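You operate a simulated robot arm through the tools that you are given. There is no shell and no other tool. Be economical: measure what you need, move in short steps, check, and stop when the job is done.

The job below is to be done with a simulated robot arm. You get a single attempt, and the scene is never put back.

Task
Set the cam plate to the mark on the cam card and prove it with the test switch.
Fine: free the cam lever, lock it again before the try; run the switch on till its lamp lights, then park it.

It is judged by the outcome, as a careful person would: the job done as asked, and still so three seconds after it is handed in. It fails if anything else is knocked over, pushed out of place, dropped, spilled or broken.

Robot
A 6-joint arm with a two-finger parallel gripper, fixed in place. Base frame: the origin is at the foot of the arm, x ahead of it, y to its left, z up; the work surface is at about z = 864. Lengths are in mm, angles in rad, forces in N, time in s.
With the tool pointing down near the work surface it reaches from about 260 to 680 mm from the base axis. Its first joint turns from -1.152 to 1.152 rad. Payload 2.9 kg.
The tool frame sits at the grasp point between the pads (the TCP): z along the fingers, y along the line on which they close. The tips reach 30 mm beyond it. The gripper opens to 110 mm. The fingers are 20 mm wide and 10 mm thick; the gripper's body (48 by 112 mm) begins 55 mm behind the TCP.
Orientation is that of the tool frame in the base frame, as a unit quaternion [w, x, y, z]. With the fingers straight down and closing along the base's y, the tool's x points along the base's -x, its y along +y and its z along -z.

Tools
- The arm moves only by the tool apply_moves. Its argument "targets" is a list of rows, each an object (a shift or turn left out is 0, a gripper value left out holds the last) with "turn": the turn, a rotation vector about the tool's x, y, z in degrees, a list of three; "offset": the shift along the tool's x, y, z in m, a list of three; "jaw": the finger opening in m, from 0 to 0.11. In form: [{"turn": [ax, ay, az], "offset": [dx, dy, dz], "jaw": jaw}, ...]. A call has 1 to 20 rows; each row is the pose to reach, as a shift and turn from the pose commanded when the call began, along the tool's axes at that moment. Each row takes 0.2 s and may step no farther than 50 mm and 0.15 rad from the row before; otherwise, or with a gripper value out of range, the whole call is refused. Where a pose cannot be reached the arm comes as near as it can. A force on the tool above 40 N (or 10 N above the force at the start of the call, whichever is more), or a blocked arm, ends the call early, and 0.2 s more pass. Each finger travels about 108 mm/s and halts on what it meets, pressing with about 37 N; the grip force reading is that of the motor and also rises with nothing between the fingers. The clock runs only during rows and for 0.2 s after the last one: add rows that repeat a pose to give the fingers time. The reply holds the time, the measured pose of the TCP, the force on the tool along the base axes, the opening and the grip force, in the units named above and with some noise.
- Cameras (640 x 400 px; columns grow to the right, rows downward): "scene" is fixed at [89.2, 440.9, 1394.4]; the picture's right is [-0.66, -0.75, 0.00], its down [-0.37, 0.33, -0.87] and it looks along [0.65, -0.58, -0.49] (base axes); focal length 309 px, centre (320, 200). "wrist" rides on the gripper at [-36, 0, -57] in the tool frame; the picture's right is [0.00, -1.00, 0.00], its down [0.97, 0.00, -0.24] and it looks along [0.24, 0.00, 0.97] (tool axes); focal length 218 px, centre (320, 200). There is no depth. A picture from a camera that has moved, and an enlarged one, comes with that camera's place and axes in the base frame and with its lens.
- grab_frame(camera): a new picture of that camera. No time passes.
- close_up(camera, box): a new picture of the part [left, top, right, bottom] of that camera's present view, enlarged. No time passes.
- finish_job(): hands the job in; it is judged then, once.

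Go step by step. Nothing tells you positions but the pictures and the camera data: compare them with the known pose of the tool, close in by small moves and look again before you grip or let go. The budget is 120 turns and 64 pictures, counting those below and the enlarged ones. Unless the task says otherwise, let go and move clear before handing in, and close with one line.

The tools are called by a JSON object that holds its "op" and its "data". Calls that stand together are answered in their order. apply_moves: Moves the arm, as the interface text tells. Its arguments: {"type":"object","properties":{"targets":{"type":"array","items":{"type":"object","properties":{"turn":{"type":"array","items":{"type":"number"}},"offset":{"type":"array","items":{"type":"number"}},"jaw":{"type":"number"}}}}},"required":["targets"]} The other tools are called the same way: grab_frame (camera) takes a picture; close_up (camera, box) takes an enlarged picture of a part of a camera's view; finish_job () hands the job in.

At the start:

```text
time_s: 0.0
ee_pos: [382.6, -113.6, 1210.4]
orientation: [0.0, 0.0, 1.0, 0.0]
ft_force: [0.0, -0.9, -0.5]
gripper_width: 110.1
gripper_force: 0.1
```

scene: 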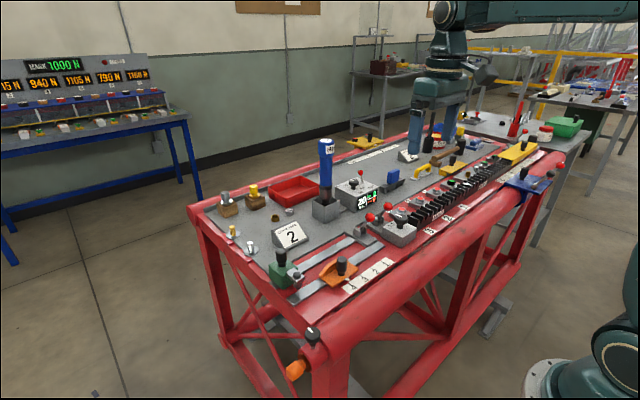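
wrist: 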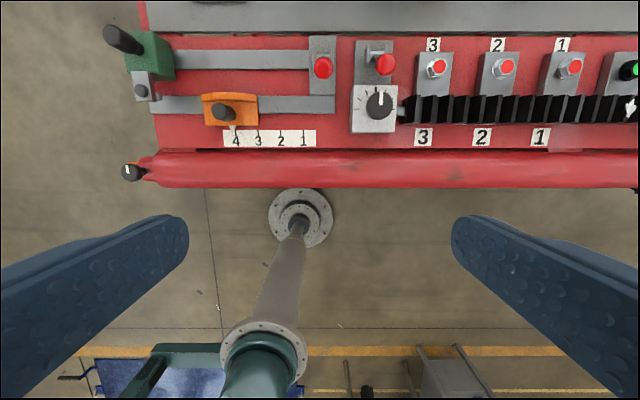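

I see a red bench with an orange cam slide on a scale 4-3-2-1, a green carriage, switches and a card reading "2". I'll enlarge the views to identify the parts.

{"op": "close_up", "data": {"camera": "scene", "box": [190, 200, 390, 325]}}

{"op": "close_up", "data": {"camera": "scene", "box": [300, 130, 460, 250]}}

{"op": "close_up", "data": {"camera": "wrist", "box": [100, 0, 420, 200]}}

{"op": "close_up", "data": {"camera": "scene", "box": [400, 110, 580, 230]}}

```text
3.20 times, centred on (290, 262) of scene
camera zoom: at [89.2, 440.9, 1394.4], right [-0.66, -0.75, 0.0], down [-0.37, 0.33, -0.87], along [0.65, -0.58, -0.49], focal length 988 px, centre (416, 0)
```

zoom: 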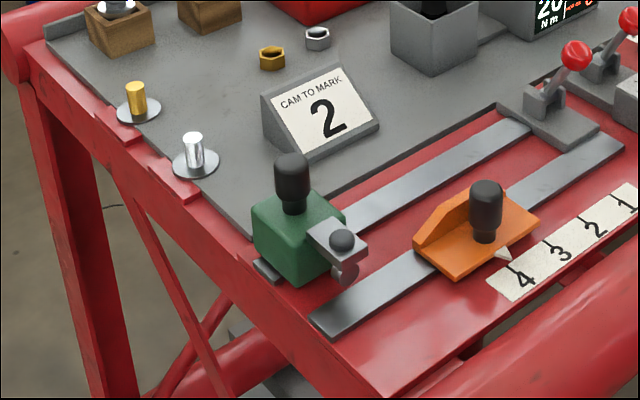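

```text
3.33 times, centred on (380, 190) of scene
camera zoom: at [89.2, 440.9, 1394.4], right [-0.66, -0.75, 0.0], down [-0.37, 0.33, -0.87], along [0.65, -0.58, -0.49], focal length 1029 px, centre (120, 233)
```

zoom: 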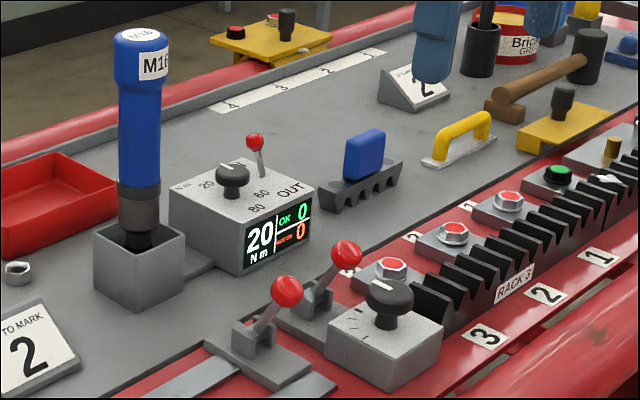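

```text
2.00 times, centred on (260, 100) of wrist
camera zoom: at [419.5, -114.8, 1268.3], right [0.0, -1.0, 0.0], down [-0.97, 0.0, 0.24], along [-0.24, 0.0, -0.97], focal length 436 px, centre (440, 400)
```

zoom: 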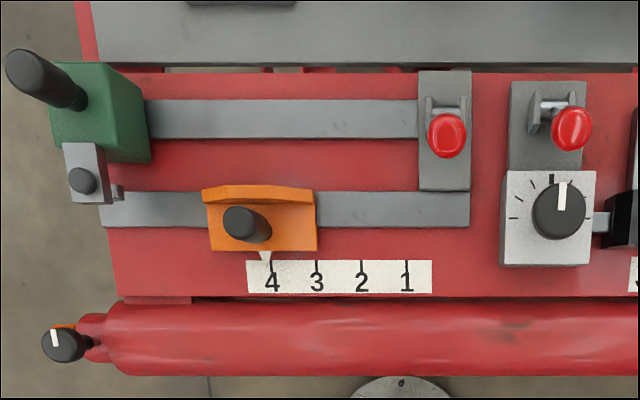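

```text
3.33 times, centred on (490, 170) of scene
camera zoom: at [89.2, 440.9, 1394.4], right [-0.66, -0.75, 0.0], down [-0.37, 0.33, -0.87], along [0.65, -0.58, -0.49], focal length 1029 px, centre (-247, 300)
```

zoom: 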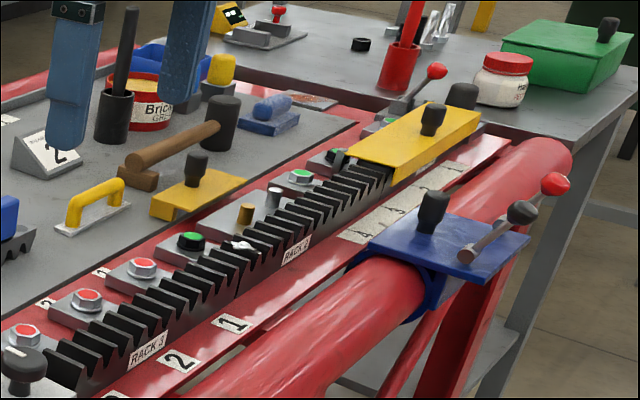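

The cam plate is the orange slide, now at 4 with its mark due at 2. The green carriage with the roller is likely the switch, and the red lever at the rail end is the probable cam lever. I'll move nearer above them to look.

{"op": "apply_moves", "data": {"targets": [{"offset": [-0.025, 0.021, 0.025]}, {"offset": [-0.05, 0.042, 0.05]}, {"offset": [-0.075, 0.063, 0.075]}, {"offset": [-0.097, 0.084, 0.1]}, {"offset": [-0.097, 0.084, 0.1]}]}}

{"op": "grab_frame", "data": {"camera": "wrist"}}

{"op": "close_up", "data": {"camera": "scene", "box": [340, 195, 430, 255]}}

```text
time_s: 1.2
ee_pos: [479.6, -31.1, 1110.3]
orientation: [-0.001, 0.0, 1.0, 0.001]
ft_force: [0.4, -0.5, 1.0]
gripper_width: 109.9
gripper_force: 0.0
```

```text
57 pictures are left
camera wrist: at [517.3, -31.0, 1168.2], right [0.0, -1.0, 0.0], down [-0.97, 0.0, 0.24], along [-0.24, 0.0, -0.97], focal length 218 px, centre (320, 200)
```

wrist: 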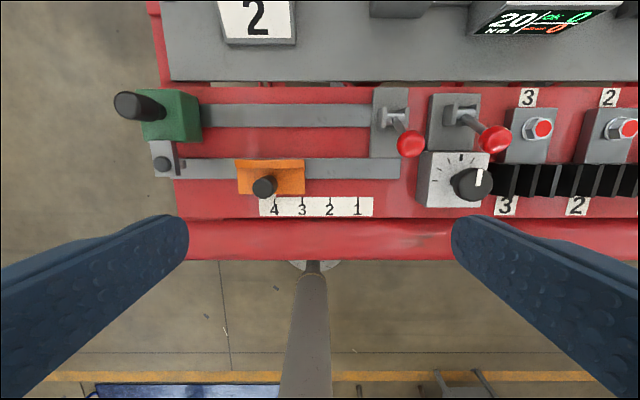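

```text
6.67 times, centred on (385, 225) of scene
camera zoom: at [89.2, 441.0, 1394.4], right [-0.66, -0.75, 0.0], down [-0.37, 0.33, -0.87], along [0.65, -0.58, -0.49], focal length 2058 px, centre (-113, 33)
```

zoom: 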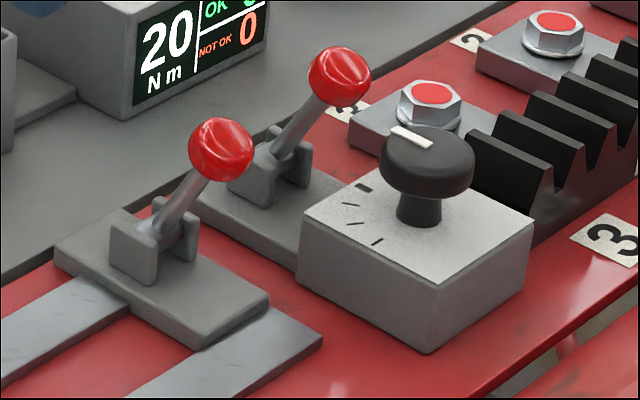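

The cam lever's ball is at about (519, -120, 947), with its pivot at about (550, -120, 885), so it tilts toward the robot. I'll close the fingers and come down on the robot side of the ball.

{"op": "apply_moves", "data": {"targets": [{"offset": [0.003, -0.045, 0.0], "jaw": 0}, {"offset": [0.009, -0.089, 0.0], "jaw": 0}, {"offset": [0.009, -0.089, 0.045]}, {"offset": [0.009, -0.089, 0.09]}, {"offset": [0.009, -0.089, 0.13]}, {"offset": [0.009, -0.089, 0.155]}, {"offset": [0.009, -0.089, 0.155]}]}}

{"op": "grab_frame", "data": {"camera": "wrist"}}

{"op": "close_up", "data": {"camera": "scene", "box": [310, 170, 450, 260]}}

```text
time_s: 2.8
ee_pos: [472.3, -119.3, 956.0]
orientation: [0.0, 0.0, 1.0, 0.001]
ft_force: [-0.5, 0.1, 0.2]
gripper_width: 0.2
gripper_force: 36.5
```

```text
55 pictures are left
camera wrist: at [507.9, -120.2, 1013.7], right [0.0, -1.0, 0.0], down [-0.97, 0.0, 0.24], along [-0.24, 0.0, -0.97], focal length 218 px, centre (320, 200)
```

wrist: 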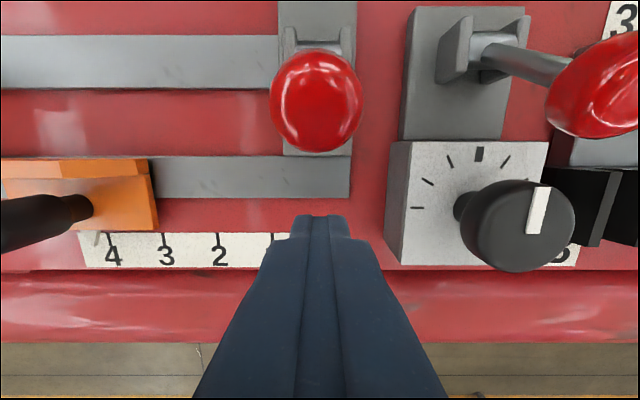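

```text
4.44 times, centred on (380, 215) of scene
camera zoom: at [89.2, 440.9, 1394.4], right [-0.66, -0.75, 0.0], down [-0.37, 0.33, -0.87], along [0.65, -0.58, -0.49], focal length 1372 px, centre (53, 133)
```

zoom: 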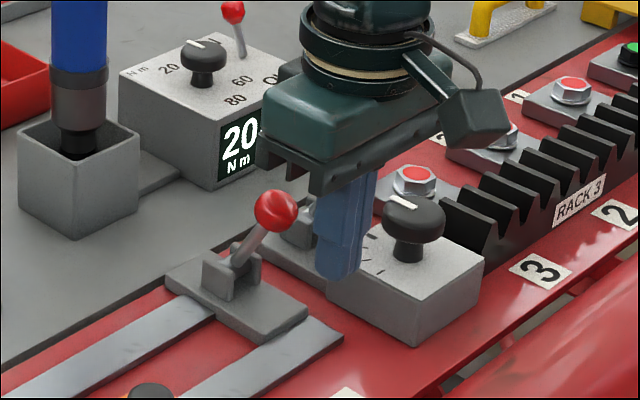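

The ball is dead ahead of the fingers, with its surface about 25 mm away. I'll push it toward +x in small steps.

{"op": "apply_moves", "data": {"targets": [{"offset": [-0.015, 0, 0]}, {"offset": [-0.024, 0, 0]}, {"offset": [-0.03, 0, 0]}, {"offset": [-0.036, 0, 0]}, {"offset": [-0.042, 0, 0]}, {"offset": [-0.048, 0, 0]}, {"offset": [-0.054, 0, 0]}, {"offset": [-0.06, 0, 0]}, {"offset": [-0.066, 0, 0]}, {"offset": [-0.072, 0, 0]}, {"offset": [-0.078, 0, 0]}]}}

{"op": "grab_frame", "data": {"camera": "wrist"}}

```text
time_s: 5.2
ee_pos: [548.6, -119.8, 956.1]
orientation: [-0.001, -0.001, 1.0, 0.001]
ft_force: [0.2, -0.2, 0.7]
gripper_width: 0.0
gripper_force: 37.1
```

```text
53 pictures are left
camera wrist: at [585.5, -119.8, 1013.2], right [0.0, -1.0, 0.0], down [-0.97, 0.0, 0.24], along [-0.24, 0.0, -0.97], focal length 218 px, centre (320, 200)
```

wrist: 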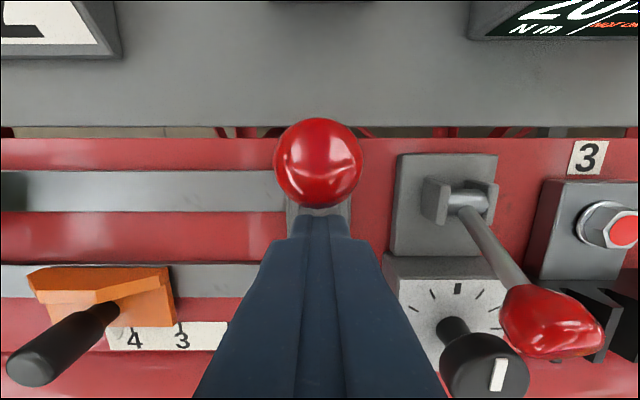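

The lever has swung over, with its ball now at about x = 581. I'll nudge on a little to check that it is at its stop.

{"op": "apply_moves", "data": {"targets": [{"offset": [-0.005, 0, 0]}, {"offset": [-0.01, 0, 0]}, {"offset": [-0.014, 0, 0]}, {"offset": [-0.017, 0, 0]}, {"offset": [-0.02, 0, 0]}]}}

{"op": "grab_frame", "data": {"camera": "wrist"}}

```text
time_s: 5.9
ee_pos: [553.9, -119.4, 956.5]
orientation: [-0.01, 0.002, 1.0, 0.001]
ft_force: [-11.9, 1.0, 10.0]
gripper_width: 0.0
gripper_force: 37.1
stopped in row 3: the force on the tool passed its limit (the readings are from after the stop); the commanded pose is now the measured one
```

```text
52 pictures are left
camera wrist: at [591.7, -120.6, 1013.0], right [0.0, -1.0, 0.0], down [-0.97, 0.0, 0.26], along [-0.26, 0.0, -0.97], focal length 218 px, centre (320, 200)
```

wrist: 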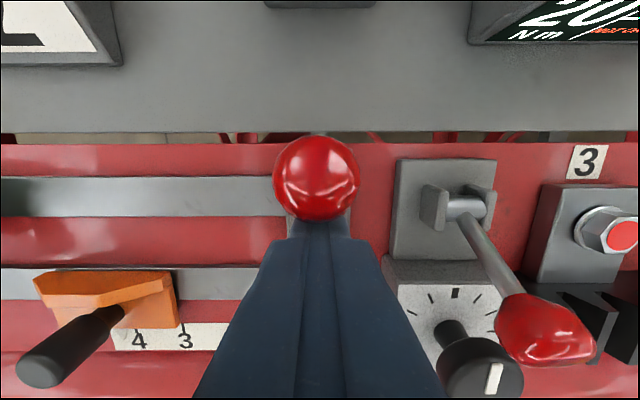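

The lever is hard on its stop, so it should be free. I'll back off, rise, fix the slight tilt and move over the orange cam knob, opening the jaws.

{"op": "apply_moves", "data": {"targets": [{"offset": [0.02, 0, 0]}, {"turn": [0, -1.15, 0], "offset": [0.03, 0, -0.04]}, {"turn": [0, -1.15, 0], "offset": [0.04, 0.03, -0.074], "jaw": 0.06}, {"turn": [0, -1.15, 0], "offset": [0.055, 0.07, -0.084], "jaw": 0.06}, {"turn": [0, -1.15, 0], "offset": [0.07, 0.11, -0.084], "jaw": 0.06}, {"turn": [0, -1.15, 0], "offset": [0.082, 0.151, -0.084], "jaw": 0.06}, {"turn": [0, -1.15, 0], "offset": [0.082, 0.151, -0.084], "jaw": 0.06}]}}

{"op": "grab_frame", "data": {"camera": "wrist"}}

{"op": "close_up", "data": {"camera": "scene", "box": [250, 215, 420, 320]}}

```text
time_s: 7.5
ee_pos: [475.0, 31.5, 1042.0]
orientation: [0.001, 0.001, 1.0, 0.002]
ft_force: [0.4, -0.1, 0.0]
gripper_width: 60.2
gripper_force: 0.0
```

```text
51 pictures are left
camera wrist: at [511.0, 30.9, 1100.0], right [0.0, -1.0, 0.0], down [-0.97, 0.0, 0.24], along [-0.24, 0.0, -0.97], focal length 218 px, centre (320, 200)
```

wrist: 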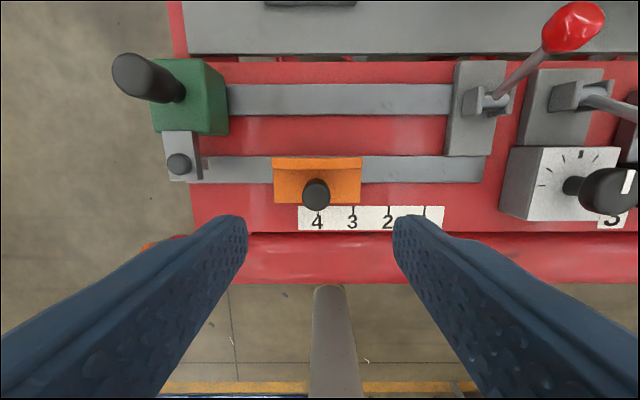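

```text
3.76 times, centred on (335, 268) of scene
camera zoom: at [89.2, 441.0, 1394.4], right [-0.66, -0.75, 0.0], down [-0.37, 0.33, -0.87], along [0.65, -0.58, -0.49], focal length 1162 px, centre (264, -54)
```

zoom: 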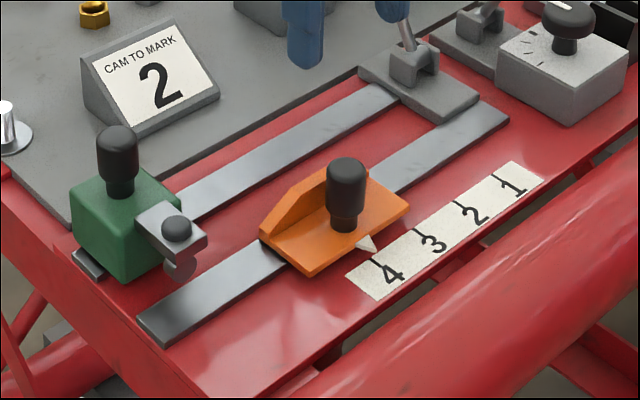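

The knob sits centred at about (473, 34), with its top near z = 927. I'll come down around it with the tips at about z = 900, short of the plate.

{"op": "apply_moves", "data": {"targets": [{"offset": [0.002, 0.0025, 0.04]}, {"offset": [0.002, 0.0025, 0.075]}, {"offset": [0.002, 0.0025, 0.1]}, {"offset": [0.002, 0.0025, 0.112]}, {"offset": [0.002, 0.0025, 0.112]}]}}

{"op": "grab_frame", "data": {"camera": "wrist"}}

{"op": "close_up", "data": {"camera": "scene", "box": [270, 215, 410, 305]}}

```text
time_s: 8.7
ee_pos: [473.6, 33.3, 929.3]
orientation: [0.002, 0.001, 1.0, 0.002]
ft_force: [0.3, 0.3, -0.2]
gripper_width: 60.0
gripper_force: 0.0
```

```text
49 pictures are left
camera wrist: at [510.0, 33.3, 986.5], right [0.0, -1.0, 0.0], down [-0.97, 0.0, 0.24], along [-0.24, 0.0, -0.97], focal length 218 px, centre (320, 200)
```

wrist: 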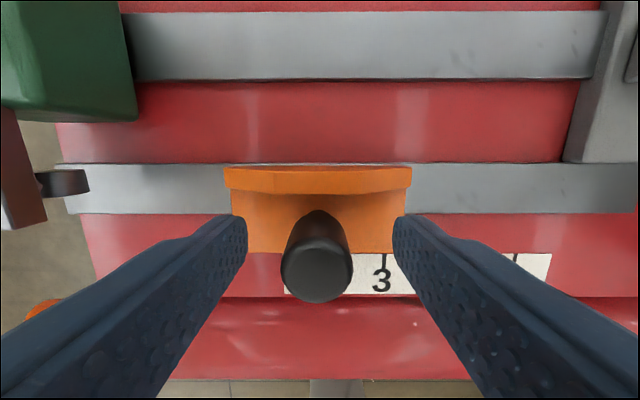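

```text
4.44 times, centred on (340, 260) of scene
camera zoom: at [89.2, 440.9, 1394.4], right [-0.66, -0.75, 0.0], down [-0.37, 0.33, -0.87], along [0.65, -0.58, -0.49], focal length 1372 px, centre (231, -67)
```

zoom: 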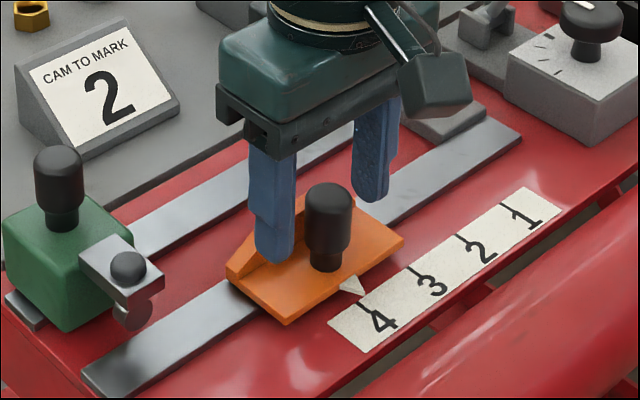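

The fingers straddle the knob well. Closing on it.

{"op": "apply_moves", "data": {"targets": [{"jaw": 0.03}, {"jaw": 0.015}, {"jaw": 0.01}, {"jaw": 0.01}]}}

{"op": "close_up", "data": {"camera": "scene", "box": [310, 240, 410, 305]}}

```text
time_s: 9.7
ee_pos: [473.0, 34.2, 928.4]
orientation: [0.001, 0.001, 1.0, 0.002]
ft_force: [1.4, 2.3, -2.9]
gripper_width: 24.3
gripper_force: 45.1
```

```text
6.15 times, centred on (360, 272) of scene
camera zoom: at [89.3, 441.0, 1394.3], right [-0.66, -0.75, 0.0], down [-0.37, 0.33, -0.87], along [0.65, -0.58, -0.49], focal length 1900 px, centre (74, -246)
```

zoom: 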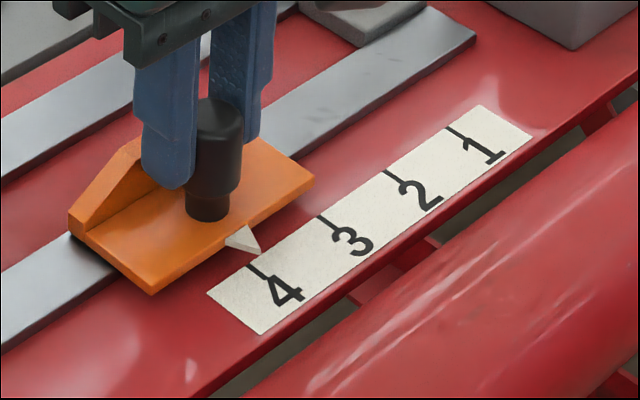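

Gripped at 24 mm. I'll slide it along the rail toward 2 in small steps, about 80 mm in -y.

{"op": "apply_moves", "data": {"targets": [{"offset": [0, -0.006, 0]}, {"offset": [0, -0.014, 0]}, {"offset": [0, -0.022, 0]}, {"offset": [0, -0.03, 0]}, {"offset": [0, -0.038, 0]}, {"offset": [0, -0.046, 0]}, {"offset": [0, -0.054, 0]}, {"offset": [0, -0.062, 0]}, {"offset": [0, -0.07, 0]}, {"offset": [0, -0.078, 0]}, {"offset": [0, -0.078, 0]}]}}

{"op": "close_up", "data": {"camera": "scene", "box": [310, 230, 410, 295]}}

{"op": "grab_frame", "data": {"camera": "wrist"}}

```text
time_s: 12.1
ee_pos: [473.9, -43.2, 929.0]
orientation: [0.003, 0.002, 1.0, 0.001]
ft_force: [8.5, 0.5, -4.2]
gripper_width: 24.1
gripper_force: 45.0
```

```text
6.15 times, centred on (360, 262) of scene
camera zoom: at [89.5, 440.9, 1394.3], right [-0.66, -0.75, 0.0], down [-0.37, 0.33, -0.87], along [0.65, -0.58, -0.49], focal length 1900 px, centre (74, -185)
```

zoom: 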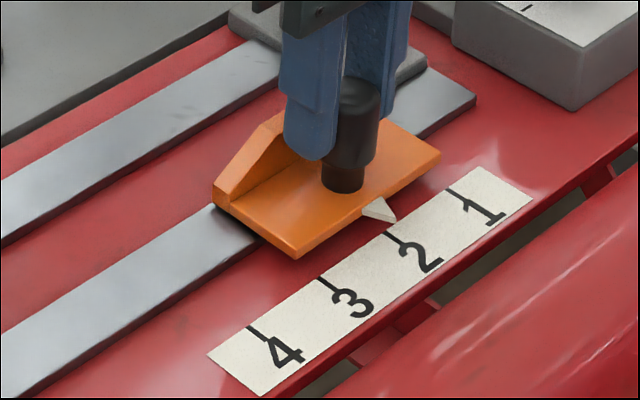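

```text
45 pictures are left
camera wrist: at [509.9, -44.9, 986.8], right [0.0, -1.0, 0.0], down [-0.97, 0.0, 0.24], along [-0.24, 0.0, -0.97], focal length 218 px, centre (320, 200)
```

wrist: 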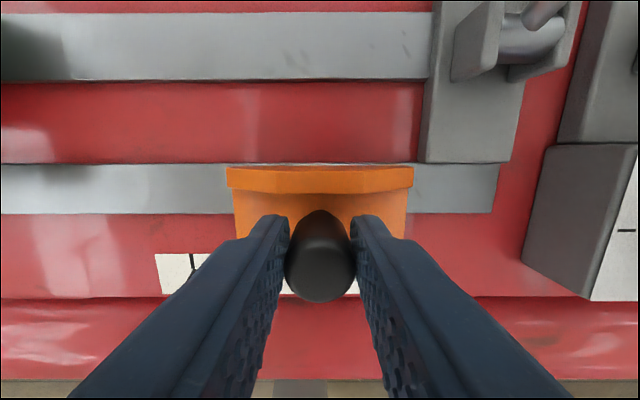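

The plate moved freely and the pointer is near 2. I'll let go, rise, and look from straight above the pointer.

{"op": "apply_moves", "data": {"targets": [{"jaw": 0.05}, {"jaw": 0.05}, {"offset": [0, 0, -0.03]}, {"offset": [0.01, 0, -0.06]}, {"offset": [0.04, 0, -0.075]}, {"offset": [0.075, 0, -0.085]}, {"offset": [0.075, 0, -0.085]}]}}

{"op": "close_up", "data": {"camera": "wrist", "box": [220, 80, 420, 205]}}

```text
time_s: 13.7
ee_pos: [396.5, -44.0, 1013.6]
orientation: [0.002, 0.001, 1.0, 0.001]
ft_force: [-0.9, 0.9, -0.9]
gripper_width: 50.0
gripper_force: 0.2
```

```text
3.20 times, centred on (320, 142) of wrist
camera zoom: at [433.8, -44.6, 1071.7], right [0.0, -1.0, 0.0], down [-0.97, 0.0, 0.24], along [-0.24, 0.0, -0.97], focal length 698 px, centre (320, 384)
```

zoom: 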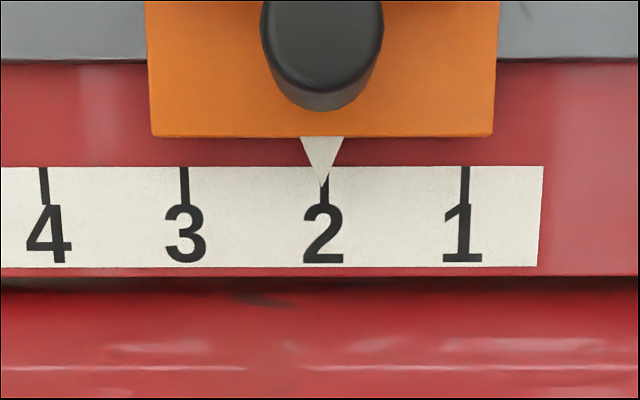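

{"op": "close_up", "data": {"camera": "wrist", "box": [296, 115, 344, 145]}}

```text
13.33 times, centred on (320, 130) of wrist
camera zoom: at [433.8, -44.6, 1071.7], right [0.0, -1.0, 0.0], down [-0.97, 0.0, 0.24], along [-0.24, 0.0, -0.97], focal length 2910 px, centre (320, 1133)
```

zoom: 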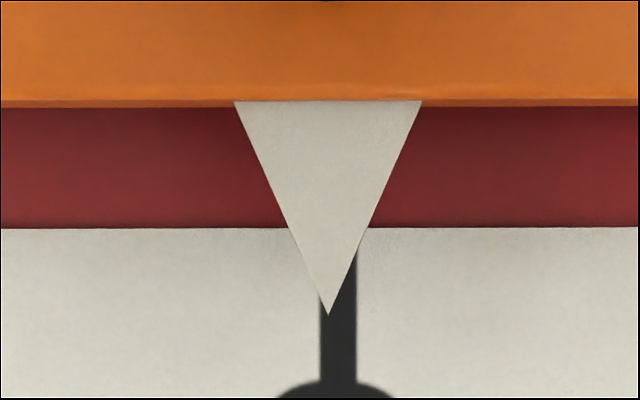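

The pointer tip falls within mark 2, under 1 mm off its centre. Next I'll go above the cam lever to grip its ball and bring it back to lock.

{"op": "apply_moves", "data": {"targets": [{"offset": [-0.03, -0.02, -0.03]}, {"offset": [-0.07, -0.04, -0.032]}, {"offset": [-0.11, -0.06, -0.032]}, {"offset": [-0.15, -0.076, -0.032]}, {"offset": [-0.165, -0.076, -0.032]}, {"offset": [-0.165, -0.076, -0.032]}]}}

{"op": "grab_frame", "data": {"camera": "wrist"}}

{"op": "close_up", "data": {"camera": "scene", "box": [310, 130, 450, 250]}}

```text
time_s: 15.1
ee_pos: [563.2, -121.1, 1047.0]
orientation: [0.001, 0.001, 1.0, 0.002]
ft_force: [-1.0, -0.9, 0.0]
gripper_width: 49.9
gripper_force: 0.0
```

```text
42 pictures are left
camera wrist: at [598.7, -122.0, 1104.0], right [0.0, -1.0, 0.0], down [-0.97, 0.0, 0.24], along [-0.24, 0.0, -0.97], focal length 218 px, centre (320, 200)
```

wrist: 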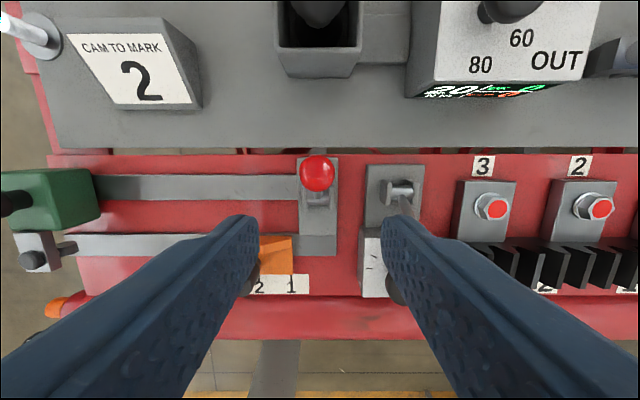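

```text
3.33 times, centred on (380, 190) of scene
camera zoom: at [89.2, 440.9, 1394.4], right [-0.66, -0.75, 0.0], down [-0.37, 0.33, -0.87], along [0.65, -0.58, -0.49], focal length 1029 px, centre (120, 233)
```

zoom: 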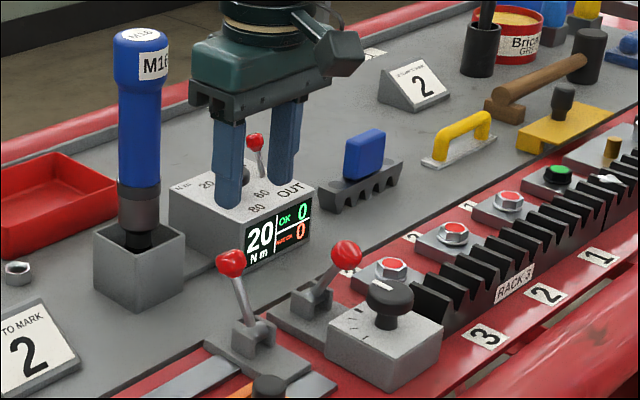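

The ball is at about (580, -120, 947). Lowering with the jaws either side of it, well clear of the M16 tool.

{"op": "apply_moves", "data": {"targets": [{"offset": [-0.017, 0.0005, 0.03]}, {"offset": [-0.017, 0.0005, 0.06]}, {"offset": [-0.017, 0.0005, 0.08]}, {"offset": [-0.017, 0.0005, 0.092]}, {"offset": [-0.017, 0.0005, 0.092]}]}}

{"op": "grab_frame", "data": {"camera": "wrist"}}

```text
time_s: 16.3
ee_pos: [579.7, -120.8, 952.7]
orientation: [0.002, 0.002, 1.0, 0.001]
ft_force: [-0.3, 0.6, -0.7]
gripper_width: 49.8
gripper_force: 0.1
```

```text
40 pictures are left
camera wrist: at [616.1, -121.0, 1011.5], right [0.0, -1.0, 0.0], down [-0.97, 0.0, 0.24], along [-0.24, 0.0, -0.97], focal length 218 px, centre (320, 200)
```

wrist: 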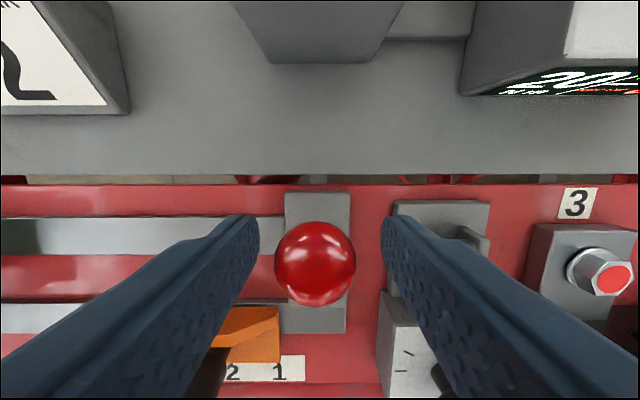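

Ball centred. I'll grip it and swing it back along its arc.

{"op": "apply_moves", "data": {"targets": [{"jaw": 0.03}, {"jaw": 0.022}, {"jaw": 0.022}, {"offset": [0.01, 0, -0.004]}, {"offset": [0.02, 0, -0.006]}, {"offset": [0.03, 0, -0.007]}, {"offset": [0.04, 0, -0.006]}, {"offset": [0.05, 0, -0.004]}, {"offset": [0.056, 0, -0.002]}, {"offset": [0.061, 0, 0.0005]}, {"offset": [0.061, 0, 0.0005]}]}}

{"op": "grab_frame", "data": {"camera": "wrist"}}

```text
time_s: 18.7
ee_pos: [518.2, -119.4, 953.1]
orientation: [0.001, 0.002, 1.0, 0.0]
ft_force: [-0.5, -0.3, 0.1]
gripper_width: 22.0
gripper_force: 0.0
```

```text
39 pictures are left
camera wrist: at [554.9, -121.1, 1010.6], right [0.0, -1.0, 0.0], down [-0.97, 0.0, 0.24], along [-0.24, 0.0, -0.97], focal length 218 px, centre (320, 200)
```

wrist: 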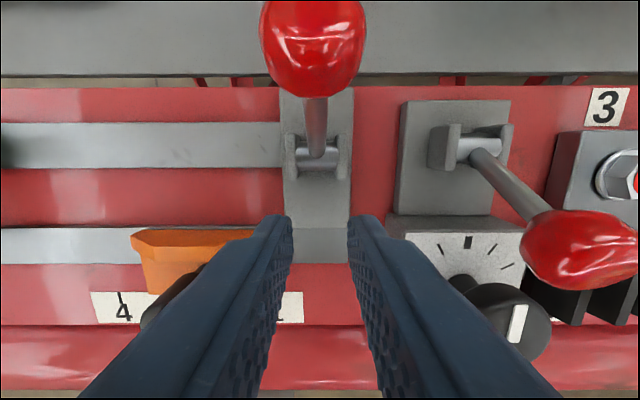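

The grip slipped off the ball, and the lever is still at the free side. I'll hook it from behind with closed fingers, tilting the tool so the camera stays clear of the M16 tool.

{"op": "apply_moves", "data": {"targets": [{"offset": [0, -0.001, -0.04], "jaw": 0}, {"offset": [0, -0.001, -0.08], "jaw": 0}, {"turn": [0, -7, 0], "offset": [-0.04, -0.001, -0.08]}, {"turn": [0, -15, 0], "offset": [-0.087, -0.001, -0.08]}, {"turn": [0, -15, 0], "offset": [-0.087, -0.001, -0.08]}]}}

{"op": "grab_frame", "data": {"camera": "wrist"}}

{"op": "close_up", "data": {"camera": "scene", "box": [310, 130, 450, 250]}}

```text
time_s: 19.9
ee_pos: [607.9, -121.2, 1034.6]
orientation: [0.133, 0.001, 0.991, 0.002]
ft_force: [0.3, 0.4, 1.0]
gripper_width: 0.0
gripper_force: 37.3
```

```text
38 pictures are left
camera wrist: at [627.7, -121.5, 1098.9], right [0.0, -1.0, 0.0], down [-1.0, 0.0, -0.02], along [0.02, 0.0, -1.0], focal length 218 px, centre (320, 200)
```

wrist: 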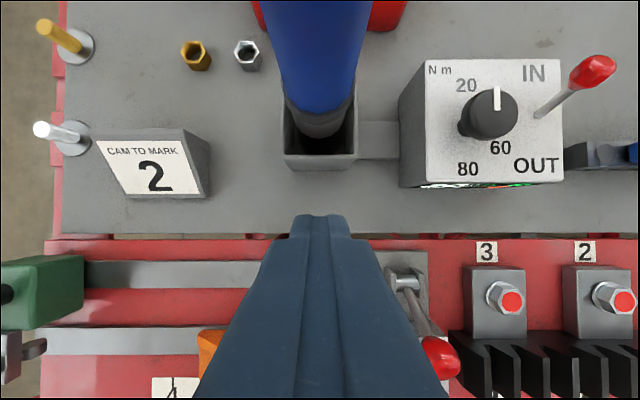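

```text
3.33 times, centred on (380, 190) of scene
camera zoom: at [89.2, 440.9, 1394.4], right [-0.66, -0.75, 0.0], down [-0.37, 0.33, -0.87], along [0.65, -0.58, -0.49], focal length 1029 px, centre (120, 233)
```

zoom: 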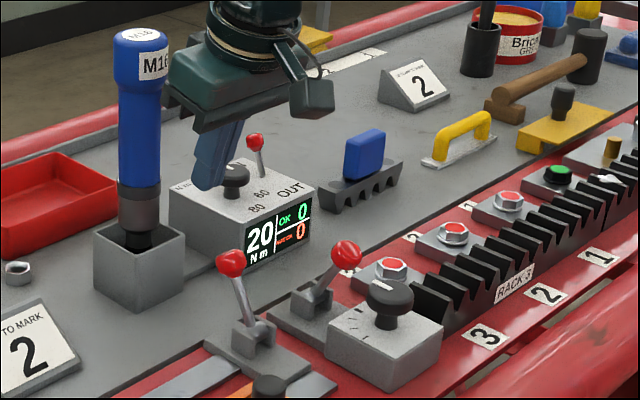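

The M16 tool is clear. Descending straight down behind the ball.

{"op": "apply_moves", "data": {"targets": [{"offset": [0.0076, 0, 0.026]}, {"offset": [0.0139, 0, 0.048]}, {"offset": [0.0208, 0, 0.072]}, {"offset": [0.0208, 0, 0.072]}]}}

{"op": "close_up", "data": {"camera": "scene", "box": [310, 130, 450, 250]}}

```text
time_s: 20.9
ee_pos: [604.7, -122.0, 957.6]
orientation: [0.133, 0.001, 0.991, 0.001]
ft_force: [-0.3, -0.6, -1.1]
gripper_width: 0.0
gripper_force: 37.2
```

```text
3.33 times, centred on (380, 190) of scene
camera zoom: at [89.2, 440.9, 1394.4], right [-0.66, -0.75, 0.0], down [-0.37, 0.33, -0.87], along [0.65, -0.58, -0.49], focal length 1029 px, centre (120, 233)
```

zoom: 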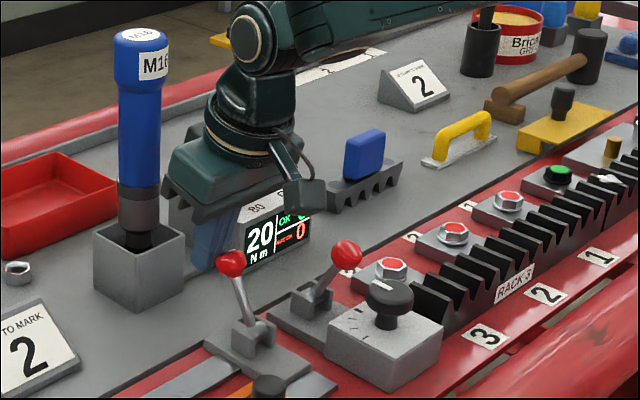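

The finger is right behind the ball. Pulling it back in the -x direction.

{"op": "apply_moves", "data": {"targets": [{"offset": [0.0077, 0, -0.0021]}, {"offset": [0.0145, 0, -0.004]}, {"offset": [0.0212, 0, -0.0058]}, {"offset": [0.0289, 0, -0.0079]}, {"offset": [0.0357, 0, -0.0098]}, {"offset": [0.0424, 0, -0.0116]}, {"offset": [0.0492, 0, -0.0135]}, {"offset": [0.0559, 0, -0.0153]}, {"offset": [0.0608, 0, -0.0166]}, {"offset": [0.0656, 0, -0.018]}, {"offset": [0.0685, 0, -0.0187]}]}}

{"op": "close_up", "data": {"camera": "scene", "box": [310, 130, 450, 250]}}

```text
time_s: 22.1
ee_pos: [575.1, -121.0, 964.6]
orientation: [0.142, 0.0, 0.99, 0.001]
ft_force: [1.3, 0.6, 2.2]
gripper_width: 0.0
gripper_force: 37.2
stopped in row 5: the force on the tool passed its limit (the readings are from after the stop); the commanded pose is now the measured one
```

```text
3.33 times, centred on (380, 190) of scene
camera zoom: at [89.2, 441.0, 1394.4], right [-0.66, -0.75, 0.0], down [-0.37, 0.33, -0.87], along [0.65, -0.58, -0.49], focal length 1029 px, centre (120, 233)
```

zoom: 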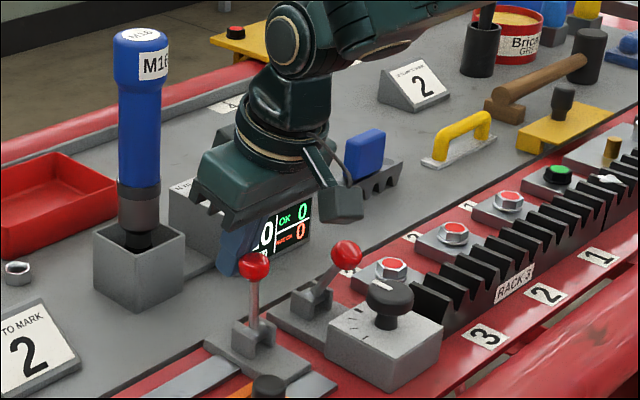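

The lever is now about upright after passing a stiff point. I'll keep pulling in smaller steps.

{"op": "apply_moves", "data": {"targets": [{"offset": [0.0038, 0, -0.0011]}, {"offset": [0.0077, 0, -0.0022]}, {"offset": [0.0115, 0, -0.0034]}, {"offset": [0.0154, 0, -0.0045]}, {"offset": [0.0192, 0, -0.0056]}, {"offset": [0.023, 0, -0.0067]}, {"offset": [0.0269, 0, -0.0079]}, {"offset": [0.0307, 0, -0.009]}, {"offset": [0.0346, 0, -0.0101]}]}}

{"op": "close_up", "data": {"camera": "scene", "box": [310, 130, 450, 250]}}

```text
time_s: 24.1
ee_pos: [539.5, -121.9, 965.1]
orientation: [0.142, 0.0, 0.99, 0.0]
ft_force: [-0.3, 0.4, 0.0]
gripper_width: 0.0
gripper_force: 37.1
```

```text
3.33 times, centred on (380, 190) of scene
camera zoom: at [89.2, 440.9, 1394.4], right [-0.66, -0.75, 0.0], down [-0.37, 0.33, -0.87], along [0.65, -0.58, -0.49], focal length 1029 px, centre (120, 233)
```

zoom: 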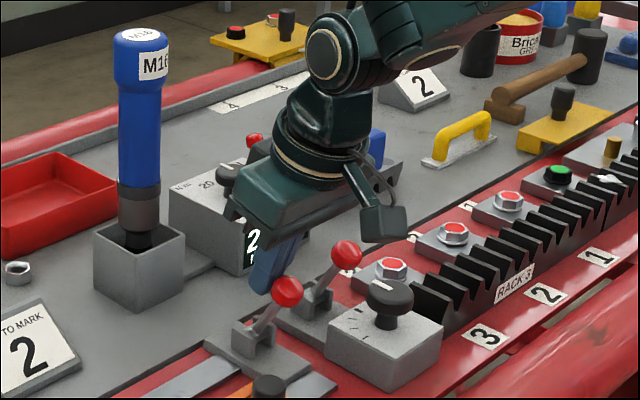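

The lever is back in its original locked position. I'll rise, level the tool and move over toward the green switch carriage.

{"op": "apply_moves", "data": {"targets": [{"offset": [-0.0135, 0, -0.046]}, {"offset": [-0.0267, 0, -0.0912]}, {"turn": [0, 8, 0], "offset": [-0.02, 0.045, -0.0935]}, {"turn": [0, 16.3, 0], "offset": [-0.014, 0.093, -0.095]}, {"turn": [0, 16.3, 0], "offset": [-0.0075, 0.14, -0.0968]}, {"turn": [0, 16.3, 0], "offset": [-0.0075, 0.188, -0.0968]}, {"turn": [0, 16.3, 0], "offset": [-0.0075, 0.235, -0.0968], "jaw": 0.06}, {"turn": [0, 16.3, 0], "offset": [-0.0075, 0.25, -0.0968], "jaw": 0.06}, {"turn": [0, 16.3, 0], "offset": [-0.0075, 0.25, -0.0968], "jaw": 0.06}]}}

{"op": "grab_frame", "data": {"camera": "wrist"}}

{"op": "close_up", "data": {"camera": "scene", "box": [230, 200, 430, 325]}}

```text
time_s: 26.1
ee_pos: [518.0, 129.2, 1059.9]
orientation: [-0.001, 0.002, 1.0, 0.0]
ft_force: [0.8, 0.3, -1.2]
gripper_width: 60.0
gripper_force: 0.1
```

```text
33 pictures are left
camera wrist: at [555.2, 128.9, 1118.3], right [0.0, -1.0, 0.0], down [-0.97, 0.0, 0.24], along [-0.24, 0.0, -0.97], focal length 218 px, centre (320, 200)
```

wrist: 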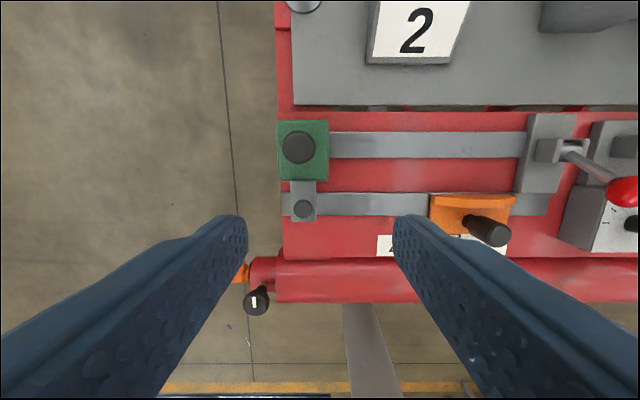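

```text
3.20 times, centred on (330, 262) of scene
camera zoom: at [89.2, 441.0, 1394.4], right [-0.66, -0.75, 0.0], down [-0.37, 0.33, -0.87], along [0.65, -0.58, -0.49], focal length 988 px, centre (288, 0)
```

zoom: 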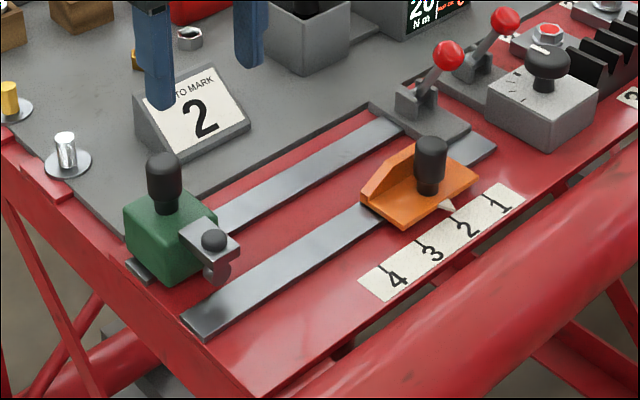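

The switch knob is at about (554, 145), spanning z of about 914 to 960. I'll descend around it with the tips at about z = 930.

{"op": "apply_moves", "data": {"targets": [{"offset": [-0.0365, 0.016, 0.0]}, {"offset": [-0.0365, 0.016, 0.04]}, {"offset": [-0.0365, 0.016, 0.075]}, {"offset": [-0.0365, 0.016, 0.098]}, {"offset": [-0.0365, 0.016, 0.098]}]}}

{"op": "grab_frame", "data": {"camera": "wrist"}}

{"op": "close_up", "data": {"camera": "scene", "box": [230, 210, 390, 310]}}

```text
time_s: 27.3
ee_pos: [555.5, 144.8, 961.7]
orientation: [0.0, 0.0, 1.0, 0.0]
ft_force: [-0.3, -0.7, -0.7]
gripper_width: 60.0
gripper_force: 0.1
```

```text
31 pictures are left
camera wrist: at [591.7, 144.2, 1019.4], right [0.0, -1.0, 0.0], down [-0.97, 0.0, 0.24], along [-0.24, 0.0, -0.97], focal length 218 px, centre (320, 200)
```

wrist: 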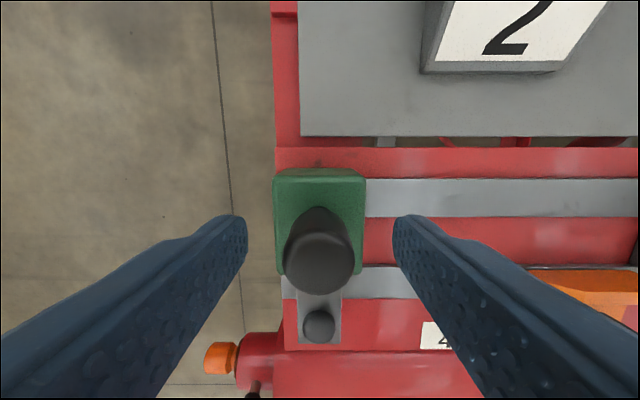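

```text
4.00 times, centred on (310, 260) of scene
camera zoom: at [89.2, 440.9, 1394.4], right [-0.66, -0.75, 0.0], down [-0.37, 0.33, -0.87], along [0.65, -0.58, -0.49], focal length 1235 px, centre (360, -40)
```

zoom: 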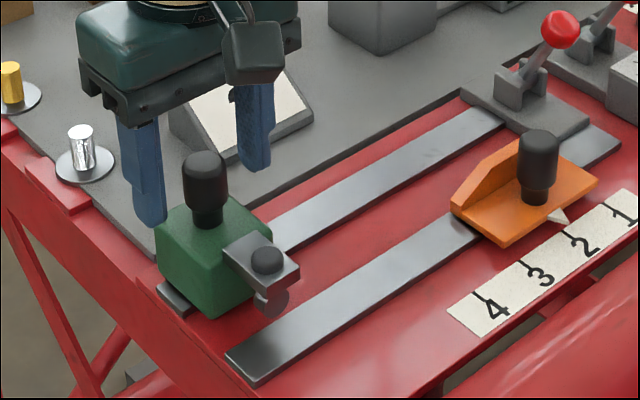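

The knob is centred between the fingers. Gripping and running the carriage toward the cam, the first 110 mm freely.

{"op": "apply_moves", "data": {"targets": [{"jaw": 0.03}, {"jaw": 0.01}, {"jaw": 0.01}, {"offset": [0, -0.005, 0]}, {"offset": [0, -0.013, 0]}, {"offset": [0, -0.022, 0]}, {"offset": [0, -0.031, 0]}, {"offset": [0, -0.04, 0]}, {"offset": [0, -0.05, 0]}, {"offset": [0, -0.06, 0]}, {"offset": [0, -0.07, 0]}, {"offset": [0, -0.08, 0]}, {"offset": [0, -0.09, 0]}, {"offset": [0, -0.1, 0]}, {"offset": [0, -0.11, 0]}, {"offset": [0, -0.11, 0]}]}}

{"op": "close_up", "data": {"camera": "scene", "box": [270, 190, 430, 290]}}

```text
time_s: 30.7
ee_pos: [554.2, 33.5, 963.0]
orientation: [0.0, 0.001, 1.0, 0.0]
ft_force: [-0.1, -1.6, 4.4]
gripper_width: 24.5
gripper_force: 44.9
```

```text
4.00 times, centred on (350, 240) of scene
camera zoom: at [89.1, 440.9, 1394.4], right [-0.66, -0.75, 0.0], down [-0.37, 0.33, -0.87], along [0.65, -0.58, -0.49], focal length 1235 px, centre (200, 40)
```

zoom: 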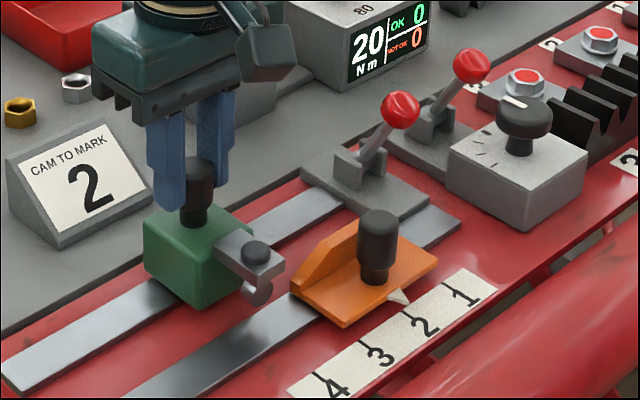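

The roller is just short of the cam and the lamp is dark. I'll go on in small steps.

{"op": "apply_moves", "data": {"targets": [{"offset": [0, -0.005, 0]}, {"offset": [0, -0.01, 0]}, {"offset": [0, -0.015, 0]}, {"offset": [0, -0.02, 0]}, {"offset": [0, -0.025, 0]}, {"offset": [0, -0.03, 0]}, {"offset": [0, -0.03, 0]}]}}

{"op": "close_up", "data": {"camera": "scene", "box": [290, 200, 410, 275]}}

```text
time_s: 32.3
ee_pos: [555.5, 4.0, 961.8]
orientation: [-0.002, 0.001, 1.0, 0.0]
ft_force: [3.0, 1.3, 0.1]
gripper_width: 24.4
gripper_force: 45.4
```

```text
5.33 times, centred on (350, 238) of scene
camera zoom: at [89.3, 441.0, 1394.3], right [-0.66, -0.75, 0.0], down [-0.37, 0.33, -0.87], along [0.65, -0.58, -0.49], focal length 1646 px, centre (160, 0)
```

zoom: 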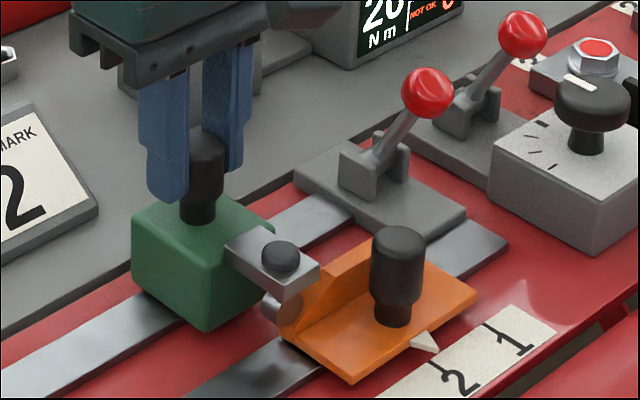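

The roller is meeting the cam ramp, and the lamp is still dark. I'll go on more finely.

{"op": "apply_moves", "data": {"targets": [{"offset": [0, -0.003, 0]}, {"offset": [0, -0.006, 0]}, {"offset": [0, -0.009, 0]}, {"offset": [0, -0.012, 0]}, {"offset": [0, -0.012, 0]}]}}

{"op": "close_up", "data": {"camera": "scene", "box": [290, 200, 410, 275]}}

```text
time_s: 33.5
ee_pos: [555.7, -7.5, 963.7]
orientation: [0.0, 0.0, 1.0, 0.0]
ft_force: [1.8, 2.7, -2.2]
gripper_width: 24.5
gripper_force: 44.7
```

```text
5.33 times, centred on (350, 238) of scene
camera zoom: at [89.3, 441.0, 1394.3], right [-0.66, -0.75, 0.0], down [-0.37, 0.33, -0.87], along [0.65, -0.58, -0.49], focal length 1646 px, centre (160, 0)
```

zoom: 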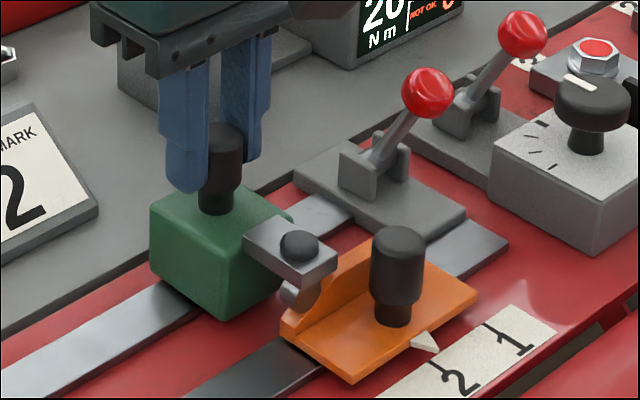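

{"op": "apply_moves", "data": {"targets": [{"offset": [0, -0.003, 0]}, {"offset": [0, -0.006, 0]}, {"offset": [0, -0.009, 0]}, {"offset": [0, -0.012, 0]}, {"offset": [0, -0.012, 0]}]}}

{"op": "close_up", "data": {"camera": "scene", "box": [290, 200, 410, 275]}}

```text
time_s: 34.7
ee_pos: [554.8, -19.6, 962.5]
orientation: [-0.001, 0.001, 1.0, 0.0]
ft_force: [5.7, 2.7, -5.1]
gripper_width: 24.2
gripper_force: 45.0
```

```text
5.33 times, centred on (350, 238) of scene
camera zoom: at [89.4, 441.0, 1394.3], right [-0.66, -0.75, 0.0], down [-0.37, 0.33, -0.87], along [0.65, -0.58, -0.49], focal length 1646 px, centre (160, 0)
```

zoom: 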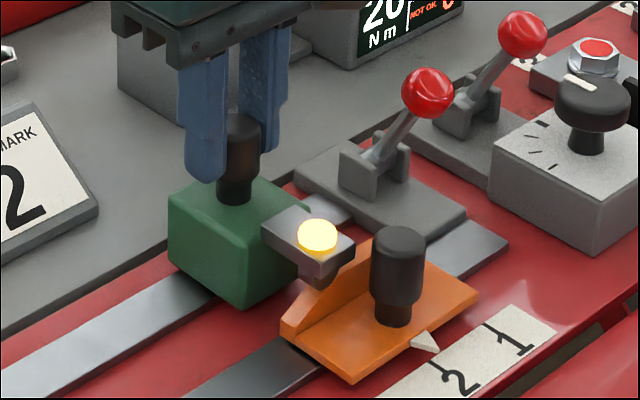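

The lamp is lit. Now I'll park the switch by running it back 164 mm to where it started.

{"op": "apply_moves", "data": {"targets": [{"offset": [0, 0, 0]}, {"offset": [0, 0.006, 0]}, {"offset": [0, 0.014, 0]}, {"offset": [0, 0.024, 0]}, {"offset": [0, 0.034, 0]}, {"offset": [0, 0.044, 0]}, {"offset": [0, 0.054, 0]}, {"offset": [0, 0.064, 0]}, {"offset": [0, 0.074, 0]}, {"offset": [0, 0.084, 0]}, {"offset": [0, 0.094, 0]}, {"offset": [0, 0.104, 0]}, {"offset": [0, 0.114, 0]}, {"offset": [0, 0.124, 0]}, {"offset": [0, 0.134, 0]}, {"offset": [0, 0.144, 0]}, {"offset": [0, 0.154, 0]}, {"offset": [0, 0.16, 0]}, {"offset": [0, 0.164, 0]}, {"offset": [0, 0.164, 0]}]}}

{"op": "close_up", "data": {"camera": "scene", "box": [230, 200, 430, 325]}}

```text
time_s: 38.9
ee_pos: [555.5, 145.8, 962.9]
orientation: [-0.001, 0.001, 1.0, 0.0]
ft_force: [-3.5, -2.6, 0.4]
gripper_width: 24.0
gripper_force: 45.1
```

```text
3.20 times, centred on (330, 262) of scene
camera zoom: at [89.1, 440.9, 1394.4], right [-0.66, -0.75, 0.0], down [-0.37, 0.33, -0.87], along [0.65, -0.58, -0.49], focal length 988 px, centre (288, 0)
```

zoom: 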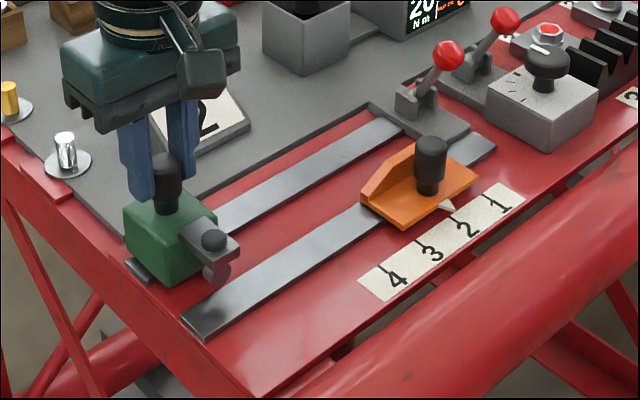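

The switch is back at its parked spot. I'll release, rise clear and recheck the pointer from above.

{"op": "apply_moves", "data": {"targets": [{"jaw": 0.05}, {"jaw": 0.06}, {"offset": [0, 0, -0.035]}, {"offset": [0, 0, -0.075]}, {"offset": [0.03, -0.03, -0.09]}, {"offset": [0.065, -0.06, -0.09]}, {"offset": [0.1, -0.09, -0.09]}, {"offset": [0.13, -0.125, -0.09]}, {"offset": [0.15, -0.16, -0.09]}, {"offset": [0.158, -0.19, -0.09]}, {"offset": [0.158, -0.19, -0.09]}]}}

{"op": "grab_frame", "data": {"camera": "wrist"}}

{"op": "grab_frame", "data": {"camera": "scene"}}

{"op": "close_up", "data": {"camera": "wrist", "box": [288, 110, 352, 150]}}

```text
time_s: 41.3
ee_pos: [397.0, -46.7, 1052.8]
orientation: [-0.001, 0.0, 1.0, 0.0]
ft_force: [-0.6, -0.1, -0.3]
gripper_width: 60.1
gripper_force: 0.0
```

```text
24 pictures are left
camera wrist: at [433.4, -46.8, 1110.2], right [0.0, -1.0, 0.0], down [-0.97, 0.0, 0.24], along [-0.24, 0.0, -0.97], focal length 218 px, centre (320, 200)
```

wrist: 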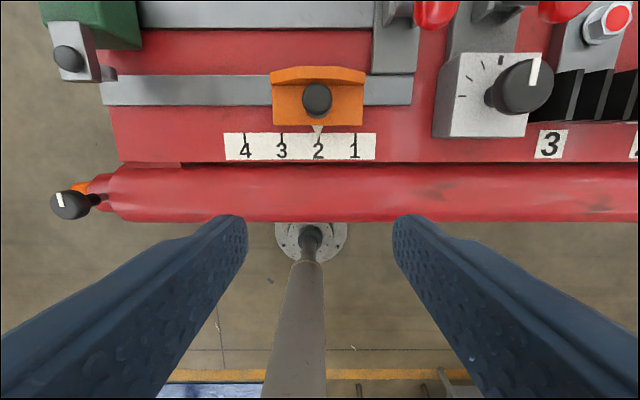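

```text
23 pictures are left
```

scene: 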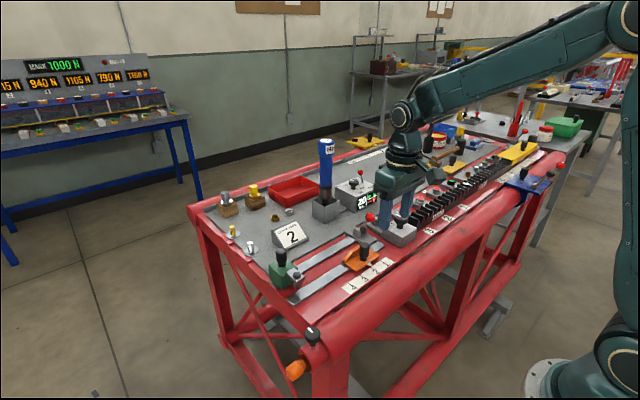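

```text
10.00 times, centred on (320, 130) of wrist
camera zoom: at [433.4, -46.8, 1110.2], right [0.0, -1.0, 0.0], down [-0.97, 0.0, 0.24], along [-0.24, 0.0, -0.97], focal length 2183 px, centre (320, 900)
```

zoom: 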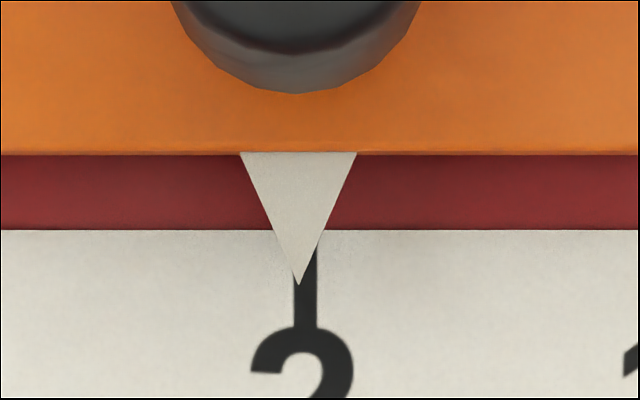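

The pointer held on mark 2 under the locked lever, the lamp lit on the try, the switch is parked and the arm is clear. Handing in.

{"op": "finish_job", "data": {}}

```text
The job is handed in.
```

The cam plate is set to mark 2 and its lever is locked again. The test switch lit its lamp on the try and is back in its parked spot. The pointer sits just under 1 mm off the centre of the mark.
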